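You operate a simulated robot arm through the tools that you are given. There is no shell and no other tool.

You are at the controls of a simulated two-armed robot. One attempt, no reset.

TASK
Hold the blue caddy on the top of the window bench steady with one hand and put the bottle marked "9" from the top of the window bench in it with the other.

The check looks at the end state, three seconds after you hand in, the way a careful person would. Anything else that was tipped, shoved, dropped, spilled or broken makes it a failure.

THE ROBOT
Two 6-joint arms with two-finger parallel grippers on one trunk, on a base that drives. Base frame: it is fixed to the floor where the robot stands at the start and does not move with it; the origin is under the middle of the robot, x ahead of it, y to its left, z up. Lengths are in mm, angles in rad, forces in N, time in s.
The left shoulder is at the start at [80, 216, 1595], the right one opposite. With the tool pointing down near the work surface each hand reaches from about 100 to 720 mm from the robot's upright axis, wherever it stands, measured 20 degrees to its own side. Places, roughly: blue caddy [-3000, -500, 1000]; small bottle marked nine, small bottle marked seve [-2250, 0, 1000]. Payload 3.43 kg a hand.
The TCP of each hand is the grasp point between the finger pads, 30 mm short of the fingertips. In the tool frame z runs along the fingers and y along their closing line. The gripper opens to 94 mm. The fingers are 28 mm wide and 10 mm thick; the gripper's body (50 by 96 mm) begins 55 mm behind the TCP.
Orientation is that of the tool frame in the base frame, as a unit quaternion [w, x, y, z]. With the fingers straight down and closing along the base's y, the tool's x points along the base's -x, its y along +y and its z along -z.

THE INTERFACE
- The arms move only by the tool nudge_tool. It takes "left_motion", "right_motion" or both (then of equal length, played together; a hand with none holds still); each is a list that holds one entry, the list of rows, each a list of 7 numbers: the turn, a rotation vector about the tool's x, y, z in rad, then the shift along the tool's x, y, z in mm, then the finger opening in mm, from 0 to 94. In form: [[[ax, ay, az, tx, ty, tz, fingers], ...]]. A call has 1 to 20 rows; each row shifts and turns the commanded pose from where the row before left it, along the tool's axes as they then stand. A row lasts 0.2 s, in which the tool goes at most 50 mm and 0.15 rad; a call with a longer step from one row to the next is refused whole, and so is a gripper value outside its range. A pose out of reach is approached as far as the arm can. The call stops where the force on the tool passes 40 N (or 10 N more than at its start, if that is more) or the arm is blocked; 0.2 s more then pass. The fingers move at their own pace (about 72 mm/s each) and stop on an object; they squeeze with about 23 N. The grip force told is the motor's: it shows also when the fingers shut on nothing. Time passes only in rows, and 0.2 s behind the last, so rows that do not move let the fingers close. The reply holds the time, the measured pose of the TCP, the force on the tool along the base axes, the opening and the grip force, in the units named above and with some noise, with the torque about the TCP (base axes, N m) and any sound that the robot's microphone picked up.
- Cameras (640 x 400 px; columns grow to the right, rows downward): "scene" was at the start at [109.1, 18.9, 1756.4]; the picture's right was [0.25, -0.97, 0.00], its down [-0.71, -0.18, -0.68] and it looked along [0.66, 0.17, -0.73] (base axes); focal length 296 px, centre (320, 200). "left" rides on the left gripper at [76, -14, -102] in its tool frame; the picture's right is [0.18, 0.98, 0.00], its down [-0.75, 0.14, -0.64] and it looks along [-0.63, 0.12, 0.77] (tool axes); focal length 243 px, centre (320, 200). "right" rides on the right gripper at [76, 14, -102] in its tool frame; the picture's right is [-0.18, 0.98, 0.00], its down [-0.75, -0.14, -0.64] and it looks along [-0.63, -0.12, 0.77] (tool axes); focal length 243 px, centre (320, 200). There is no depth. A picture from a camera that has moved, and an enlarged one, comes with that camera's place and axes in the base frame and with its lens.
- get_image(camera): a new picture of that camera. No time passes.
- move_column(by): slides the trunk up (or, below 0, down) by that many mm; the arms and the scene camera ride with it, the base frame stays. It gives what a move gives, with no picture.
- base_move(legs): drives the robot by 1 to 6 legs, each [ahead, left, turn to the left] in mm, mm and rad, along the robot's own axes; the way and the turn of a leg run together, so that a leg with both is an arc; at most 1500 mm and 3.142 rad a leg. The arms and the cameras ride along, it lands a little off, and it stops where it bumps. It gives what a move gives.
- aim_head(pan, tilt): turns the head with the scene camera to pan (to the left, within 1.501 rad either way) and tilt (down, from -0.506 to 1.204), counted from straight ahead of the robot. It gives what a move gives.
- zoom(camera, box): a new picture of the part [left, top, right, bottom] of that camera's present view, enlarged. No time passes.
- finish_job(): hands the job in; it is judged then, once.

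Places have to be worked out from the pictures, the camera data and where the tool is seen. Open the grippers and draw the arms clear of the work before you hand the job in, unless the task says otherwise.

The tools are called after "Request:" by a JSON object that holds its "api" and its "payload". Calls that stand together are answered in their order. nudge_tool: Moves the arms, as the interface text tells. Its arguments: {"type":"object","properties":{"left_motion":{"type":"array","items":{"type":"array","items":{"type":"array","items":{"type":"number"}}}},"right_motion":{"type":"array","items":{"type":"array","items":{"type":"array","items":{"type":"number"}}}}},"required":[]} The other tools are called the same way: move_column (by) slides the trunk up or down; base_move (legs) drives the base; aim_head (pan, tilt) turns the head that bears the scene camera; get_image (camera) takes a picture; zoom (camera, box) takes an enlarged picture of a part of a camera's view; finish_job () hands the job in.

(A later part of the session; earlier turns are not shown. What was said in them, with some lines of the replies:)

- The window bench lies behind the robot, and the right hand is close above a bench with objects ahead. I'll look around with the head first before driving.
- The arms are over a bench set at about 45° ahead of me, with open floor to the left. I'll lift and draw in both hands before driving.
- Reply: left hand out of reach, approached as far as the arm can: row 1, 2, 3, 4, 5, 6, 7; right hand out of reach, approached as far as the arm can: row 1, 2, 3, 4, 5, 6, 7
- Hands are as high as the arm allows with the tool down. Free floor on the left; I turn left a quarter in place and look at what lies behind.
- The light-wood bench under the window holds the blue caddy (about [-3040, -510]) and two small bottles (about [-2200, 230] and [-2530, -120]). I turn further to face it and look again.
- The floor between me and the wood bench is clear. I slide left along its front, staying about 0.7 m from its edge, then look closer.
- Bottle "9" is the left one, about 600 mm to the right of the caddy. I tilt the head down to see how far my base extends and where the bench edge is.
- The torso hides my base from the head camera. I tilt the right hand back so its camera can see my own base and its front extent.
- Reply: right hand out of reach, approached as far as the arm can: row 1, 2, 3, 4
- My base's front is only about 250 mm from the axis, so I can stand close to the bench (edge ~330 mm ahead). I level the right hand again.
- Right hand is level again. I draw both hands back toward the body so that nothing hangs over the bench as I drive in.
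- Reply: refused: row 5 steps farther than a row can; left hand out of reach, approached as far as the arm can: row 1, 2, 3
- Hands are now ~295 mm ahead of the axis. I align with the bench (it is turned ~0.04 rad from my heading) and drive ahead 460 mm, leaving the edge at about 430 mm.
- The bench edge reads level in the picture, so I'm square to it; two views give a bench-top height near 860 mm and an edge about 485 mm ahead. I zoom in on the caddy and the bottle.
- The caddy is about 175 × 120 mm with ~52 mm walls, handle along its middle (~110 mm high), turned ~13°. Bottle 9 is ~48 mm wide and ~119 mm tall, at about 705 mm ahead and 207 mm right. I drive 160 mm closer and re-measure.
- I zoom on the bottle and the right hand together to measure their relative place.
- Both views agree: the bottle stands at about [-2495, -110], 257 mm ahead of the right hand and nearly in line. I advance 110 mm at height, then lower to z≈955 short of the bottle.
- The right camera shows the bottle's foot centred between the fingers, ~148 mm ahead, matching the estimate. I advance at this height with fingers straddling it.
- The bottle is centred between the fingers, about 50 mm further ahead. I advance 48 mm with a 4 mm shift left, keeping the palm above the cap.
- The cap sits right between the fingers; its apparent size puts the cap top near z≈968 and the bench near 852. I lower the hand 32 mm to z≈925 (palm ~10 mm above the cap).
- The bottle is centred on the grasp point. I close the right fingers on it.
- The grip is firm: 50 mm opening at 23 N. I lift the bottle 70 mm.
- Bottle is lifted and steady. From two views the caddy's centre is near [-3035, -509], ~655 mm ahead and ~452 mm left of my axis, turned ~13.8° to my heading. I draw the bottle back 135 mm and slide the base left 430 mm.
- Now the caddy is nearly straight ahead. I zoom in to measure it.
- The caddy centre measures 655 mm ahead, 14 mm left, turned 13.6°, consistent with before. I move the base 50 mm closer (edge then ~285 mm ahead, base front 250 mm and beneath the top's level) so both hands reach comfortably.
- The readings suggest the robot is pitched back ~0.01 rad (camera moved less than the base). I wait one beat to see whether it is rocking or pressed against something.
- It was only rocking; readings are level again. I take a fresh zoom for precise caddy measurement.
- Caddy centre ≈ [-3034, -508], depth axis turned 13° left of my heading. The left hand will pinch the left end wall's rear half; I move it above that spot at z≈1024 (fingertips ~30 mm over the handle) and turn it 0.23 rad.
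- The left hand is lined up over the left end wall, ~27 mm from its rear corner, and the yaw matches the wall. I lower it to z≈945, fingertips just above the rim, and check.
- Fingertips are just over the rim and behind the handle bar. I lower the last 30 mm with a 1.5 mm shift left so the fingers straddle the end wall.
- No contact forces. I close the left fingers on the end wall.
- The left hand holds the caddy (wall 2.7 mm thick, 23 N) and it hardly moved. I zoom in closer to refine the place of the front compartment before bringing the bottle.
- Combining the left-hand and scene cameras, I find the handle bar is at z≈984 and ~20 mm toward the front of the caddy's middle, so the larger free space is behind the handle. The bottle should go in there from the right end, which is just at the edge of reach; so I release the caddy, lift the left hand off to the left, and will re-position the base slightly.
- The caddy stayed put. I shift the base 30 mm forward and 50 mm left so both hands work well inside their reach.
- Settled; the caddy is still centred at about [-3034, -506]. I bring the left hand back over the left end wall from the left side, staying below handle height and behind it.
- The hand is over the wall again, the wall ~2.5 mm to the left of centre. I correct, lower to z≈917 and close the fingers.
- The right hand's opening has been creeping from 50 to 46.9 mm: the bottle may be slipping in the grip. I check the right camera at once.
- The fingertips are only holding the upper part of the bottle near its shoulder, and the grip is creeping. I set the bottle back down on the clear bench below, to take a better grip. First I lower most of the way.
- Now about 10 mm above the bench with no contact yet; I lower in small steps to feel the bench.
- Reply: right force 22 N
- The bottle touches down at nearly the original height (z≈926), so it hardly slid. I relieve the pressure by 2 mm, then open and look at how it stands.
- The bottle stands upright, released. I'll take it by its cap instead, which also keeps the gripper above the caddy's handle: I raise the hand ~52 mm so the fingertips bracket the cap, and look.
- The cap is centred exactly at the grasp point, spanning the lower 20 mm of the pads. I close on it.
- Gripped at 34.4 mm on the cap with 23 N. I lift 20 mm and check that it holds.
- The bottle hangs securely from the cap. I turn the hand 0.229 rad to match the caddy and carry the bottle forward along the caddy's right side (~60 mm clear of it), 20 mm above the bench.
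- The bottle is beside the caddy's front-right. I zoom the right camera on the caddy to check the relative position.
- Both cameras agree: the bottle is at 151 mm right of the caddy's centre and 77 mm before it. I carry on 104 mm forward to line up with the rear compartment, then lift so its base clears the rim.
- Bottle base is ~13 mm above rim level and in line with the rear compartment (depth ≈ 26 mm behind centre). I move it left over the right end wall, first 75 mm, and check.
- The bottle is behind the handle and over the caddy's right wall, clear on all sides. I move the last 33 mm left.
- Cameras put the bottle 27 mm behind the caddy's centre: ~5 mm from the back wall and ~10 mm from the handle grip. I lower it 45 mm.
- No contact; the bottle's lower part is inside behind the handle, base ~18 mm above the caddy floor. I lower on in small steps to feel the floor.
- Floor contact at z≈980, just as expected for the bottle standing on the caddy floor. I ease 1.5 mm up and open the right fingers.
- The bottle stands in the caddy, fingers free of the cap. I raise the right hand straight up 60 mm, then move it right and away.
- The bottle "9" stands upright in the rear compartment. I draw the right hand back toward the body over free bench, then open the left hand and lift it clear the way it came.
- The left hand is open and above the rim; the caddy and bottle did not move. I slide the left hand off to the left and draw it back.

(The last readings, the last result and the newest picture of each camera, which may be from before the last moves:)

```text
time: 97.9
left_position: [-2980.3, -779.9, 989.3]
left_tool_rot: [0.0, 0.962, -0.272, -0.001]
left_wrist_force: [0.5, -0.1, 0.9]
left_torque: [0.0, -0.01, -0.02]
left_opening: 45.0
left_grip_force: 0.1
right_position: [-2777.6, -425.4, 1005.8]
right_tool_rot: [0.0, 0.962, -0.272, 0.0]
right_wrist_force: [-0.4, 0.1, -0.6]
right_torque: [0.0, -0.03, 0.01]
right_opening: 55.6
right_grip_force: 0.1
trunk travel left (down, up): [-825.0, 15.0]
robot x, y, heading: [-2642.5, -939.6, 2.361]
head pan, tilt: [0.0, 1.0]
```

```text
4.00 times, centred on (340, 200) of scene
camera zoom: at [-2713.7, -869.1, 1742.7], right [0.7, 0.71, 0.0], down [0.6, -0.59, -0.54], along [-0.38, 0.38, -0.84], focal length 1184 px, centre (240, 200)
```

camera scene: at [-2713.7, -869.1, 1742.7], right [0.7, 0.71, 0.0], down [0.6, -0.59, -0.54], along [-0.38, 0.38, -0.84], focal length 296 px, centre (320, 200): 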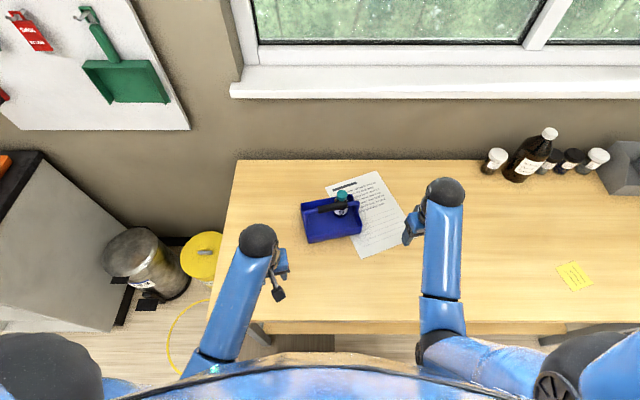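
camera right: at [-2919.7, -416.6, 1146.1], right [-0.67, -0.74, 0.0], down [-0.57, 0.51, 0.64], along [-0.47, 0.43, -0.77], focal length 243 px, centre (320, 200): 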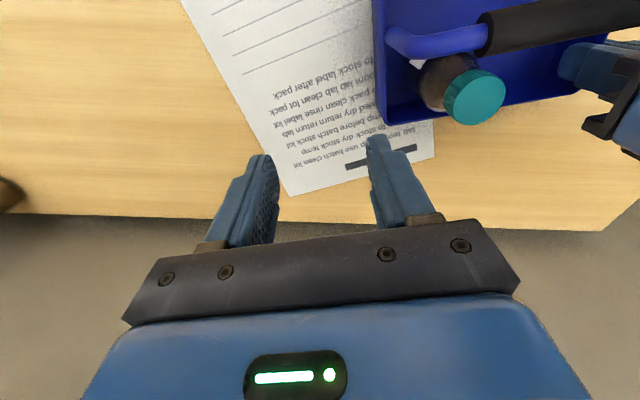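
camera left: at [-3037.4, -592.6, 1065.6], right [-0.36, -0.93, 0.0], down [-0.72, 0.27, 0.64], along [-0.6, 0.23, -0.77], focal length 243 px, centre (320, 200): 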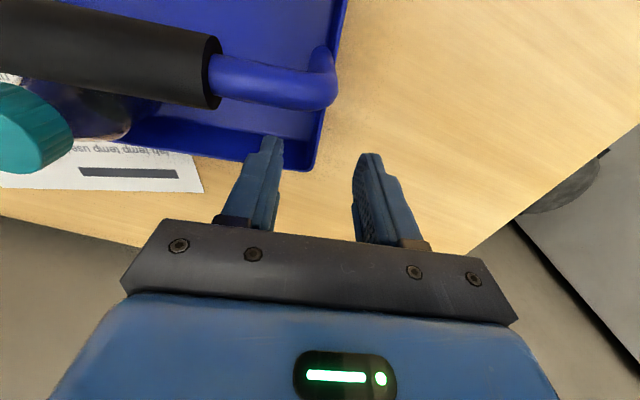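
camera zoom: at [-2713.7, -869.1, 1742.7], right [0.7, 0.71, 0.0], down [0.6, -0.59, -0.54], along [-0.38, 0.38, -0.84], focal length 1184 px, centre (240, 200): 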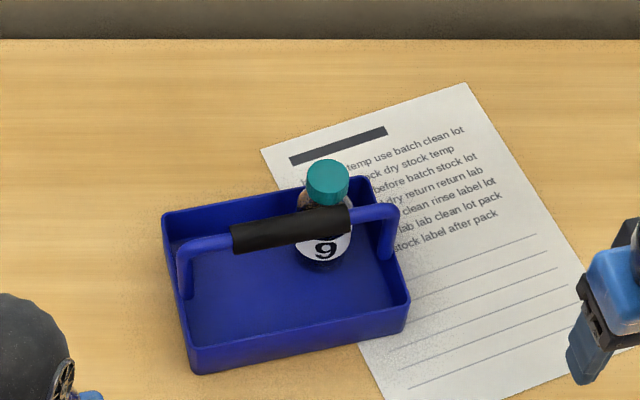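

The bottle stands in the caddy and nothing else has moved. I open both grippers fully, draw them in a little, and back the base off so the arms are clear of the bench.

Request:
{"api": "nudge_tool", "payload": {"left_motion": [[[0, 0, 0, 25, 0, 0, 94], [0, 0, 0, 25, 0, 0, 94], [0, 0, 0, 0, 0, 0, 94]]], "right_motion": [[[0, 0, 0, 30, 0, 0, 94], [0, 0, 0, 30, 0, 0, 94], [0, 0, 0, 0, 0, 0, 94]]]}}

Request:
{"api": "base_move", "payload": {"legs": [[-300, 0, 0]]}}

Request:
{"api": "nudge_tool", "payload": {"left_motion": [[[0, 0, 0, 0, 0, 0, 94], [0, 0, 0, 0, 0, 0, 94], [0, 0, 0, 0, 0, 0, 94]]]}}

Request:
{"api": "aim_head", "payload": {"pan": 0.0, "tilt": 0.8}}

Request:
{"api": "get_image", "payload": {"camera": "scene"}}

Request:
{"api": "zoom", "payload": {"camera": "scene", "box": [270, 140, 430, 240]}}

```text
time: 98.7
left_position: [-2938.4, -802.2, 988.6]
left_tool_rot: [0.0, 0.963, -0.271, 0.0]
left_wrist_force: [-0.7, 0.7, -0.1]
left_torque: [0.0, 0.0, -0.03]
left_opening: 93.8
left_grip_force: 0.0
right_position: [-2728.0, -457.0, 1001.2]
right_tool_rot: [0.0, 0.962, -0.273, 0.0]
right_wrist_force: [-0.5, 0.9, 0.6]
right_torque: [-0.02, -0.01, 0.0]
right_opening: 93.8
right_grip_force: 0.0
trunk travel left (down, up): [-825.0, 15.0]
robot x, y, heading: [-2645.1, -938.0, 2.364]
head pan, tilt: [0.0, 1.0]
```

```text
time: 100.8
left_position: [-2727.2, -1012.7, 988.6]
left_tool_rot: [0.001, 0.963, -0.268, 0.0]
left_wrist_force: [-0.5, -0.1, 1.3]
left_torque: [0.0, -0.03, 0.0]
left_opening: 93.8
left_grip_force: 0.1
right_position: [-2517.9, -665.1, 1001.2]
right_tool_rot: [0.0, 0.963, -0.27, 0.002]
right_wrist_force: [-0.1, 1.1, -0.5]
right_torque: [-0.01, 0.01, 0.03]
right_opening: 93.9
right_grip_force: 0.1
trunk travel left (down, up): [-825.0, 15.0]
robot x, y, heading: [-2432.5, -1148.0, 2.363]
head pan, tilt: [0.0, 1.0]
```

```text
time: 101.6
left_position: [-2727.1, -1014.9, 988.8]
left_tool_rot: [0.0, 0.963, -0.269, 0.0]
left_wrist_force: [0.5, 0.8, 0.0]
left_torque: [0.03, 0.02, 0.01]
left_opening: 93.9
left_grip_force: 0.1
right_position: [-2516.7, -667.7, 1002.6]
right_tool_rot: [0.0, 0.963, -0.269, 0.0]
right_wrist_force: [-0.7, 0.6, -0.6]
right_torque: [0.01, -0.01, 0.0]
right_opening: 94.1
right_grip_force: 0.1
trunk travel left (down, up): [-825.0, 15.0]
robot x, y, heading: [-2431.0, -1148.5, 2.369]
head pan, tilt: [0.0, 1.0]
```

```text
time: 102.3
left_position: [-2726.5, -1015.2, 988.7]
left_tool_rot: [0.0, 0.963, -0.269, -0.001]
left_wrist_force: [-1.0, 0.4, 0.0]
left_torque: [0.03, 0.0, -0.03]
left_opening: 94.0
left_grip_force: 0.1
right_position: [-2516.3, -668.3, 1002.4]
right_tool_rot: [-0.001, 0.963, -0.27, 0.001]
right_wrist_force: [0.6, 0.3, 0.2]
right_torque: [-0.02, -0.01, 0.03]
right_opening: 94.3
right_grip_force: 0.0
trunk travel left (down, up): [-825.0, 15.0]
robot x, y, heading: [-2428.4, -1145.1, 2.373]
head pan, tilt: [0.0, 0.799]
```

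```text
taken
camera scene: at [-2508.1, -1072.0, 1757.8], right [0.7, 0.71, 0.0], down [0.51, -0.5, -0.7], along [-0.5, 0.49, -0.72], focal length 296 px, centre (320, 200)
```

scene: 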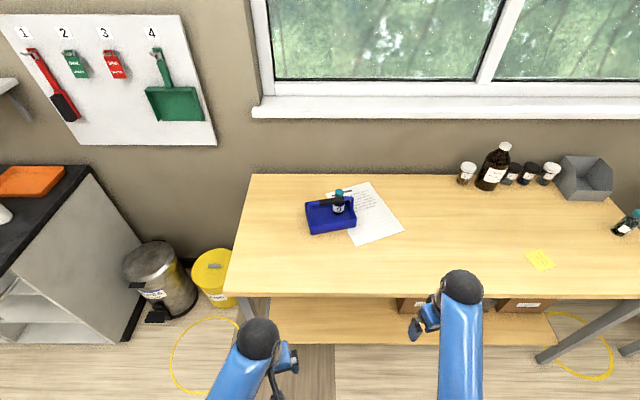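

```text
4.00 times, centred on (350, 190) of scene
camera zoom: at [-2508.1, -1072.0, 1757.8], right [0.7, 0.71, 0.0], down [0.51, -0.5, -0.7], along [-0.5, 0.49, -0.72], focal length 1184 px, centre (200, 240)
```

zoom: 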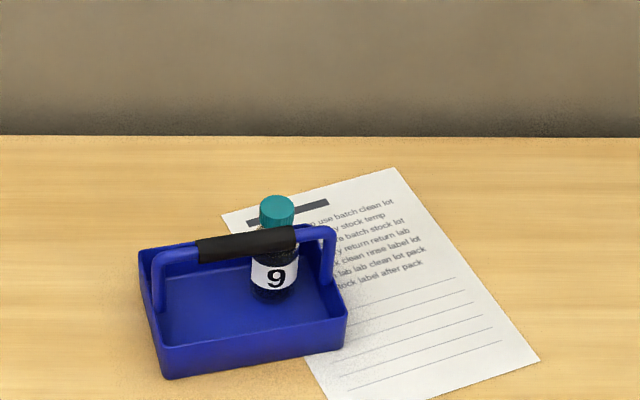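

Bottle "9" stands upright inside the blue caddy. Everything else on the bench is where it was, both grippers are open, and the arms are clear, so I hand the job in.

Request:
{"api": "finish_job", "payload": {}}

```text
The job is handed in.
```

Bottle "9" is standing upright in the blue caddy on the window bench, and I've handed the job in. The left hand held the caddy by its left end wall while the right hand lowered the bottle into the space behind the handle.

- **Grip change:** My first hold on the bottle was creeping, so I set it back down on clear bench. I then picked it up by the cap and placed it from there.
- **Caddy hold:** I gripped the caddy once, let go to shift the base for better reach, and gripped it again. It did not visibly move either time.
- **End state:** In the last pictures nothing else on the bench had shifted. Both grippers are open and the robot has backed away from the bench.
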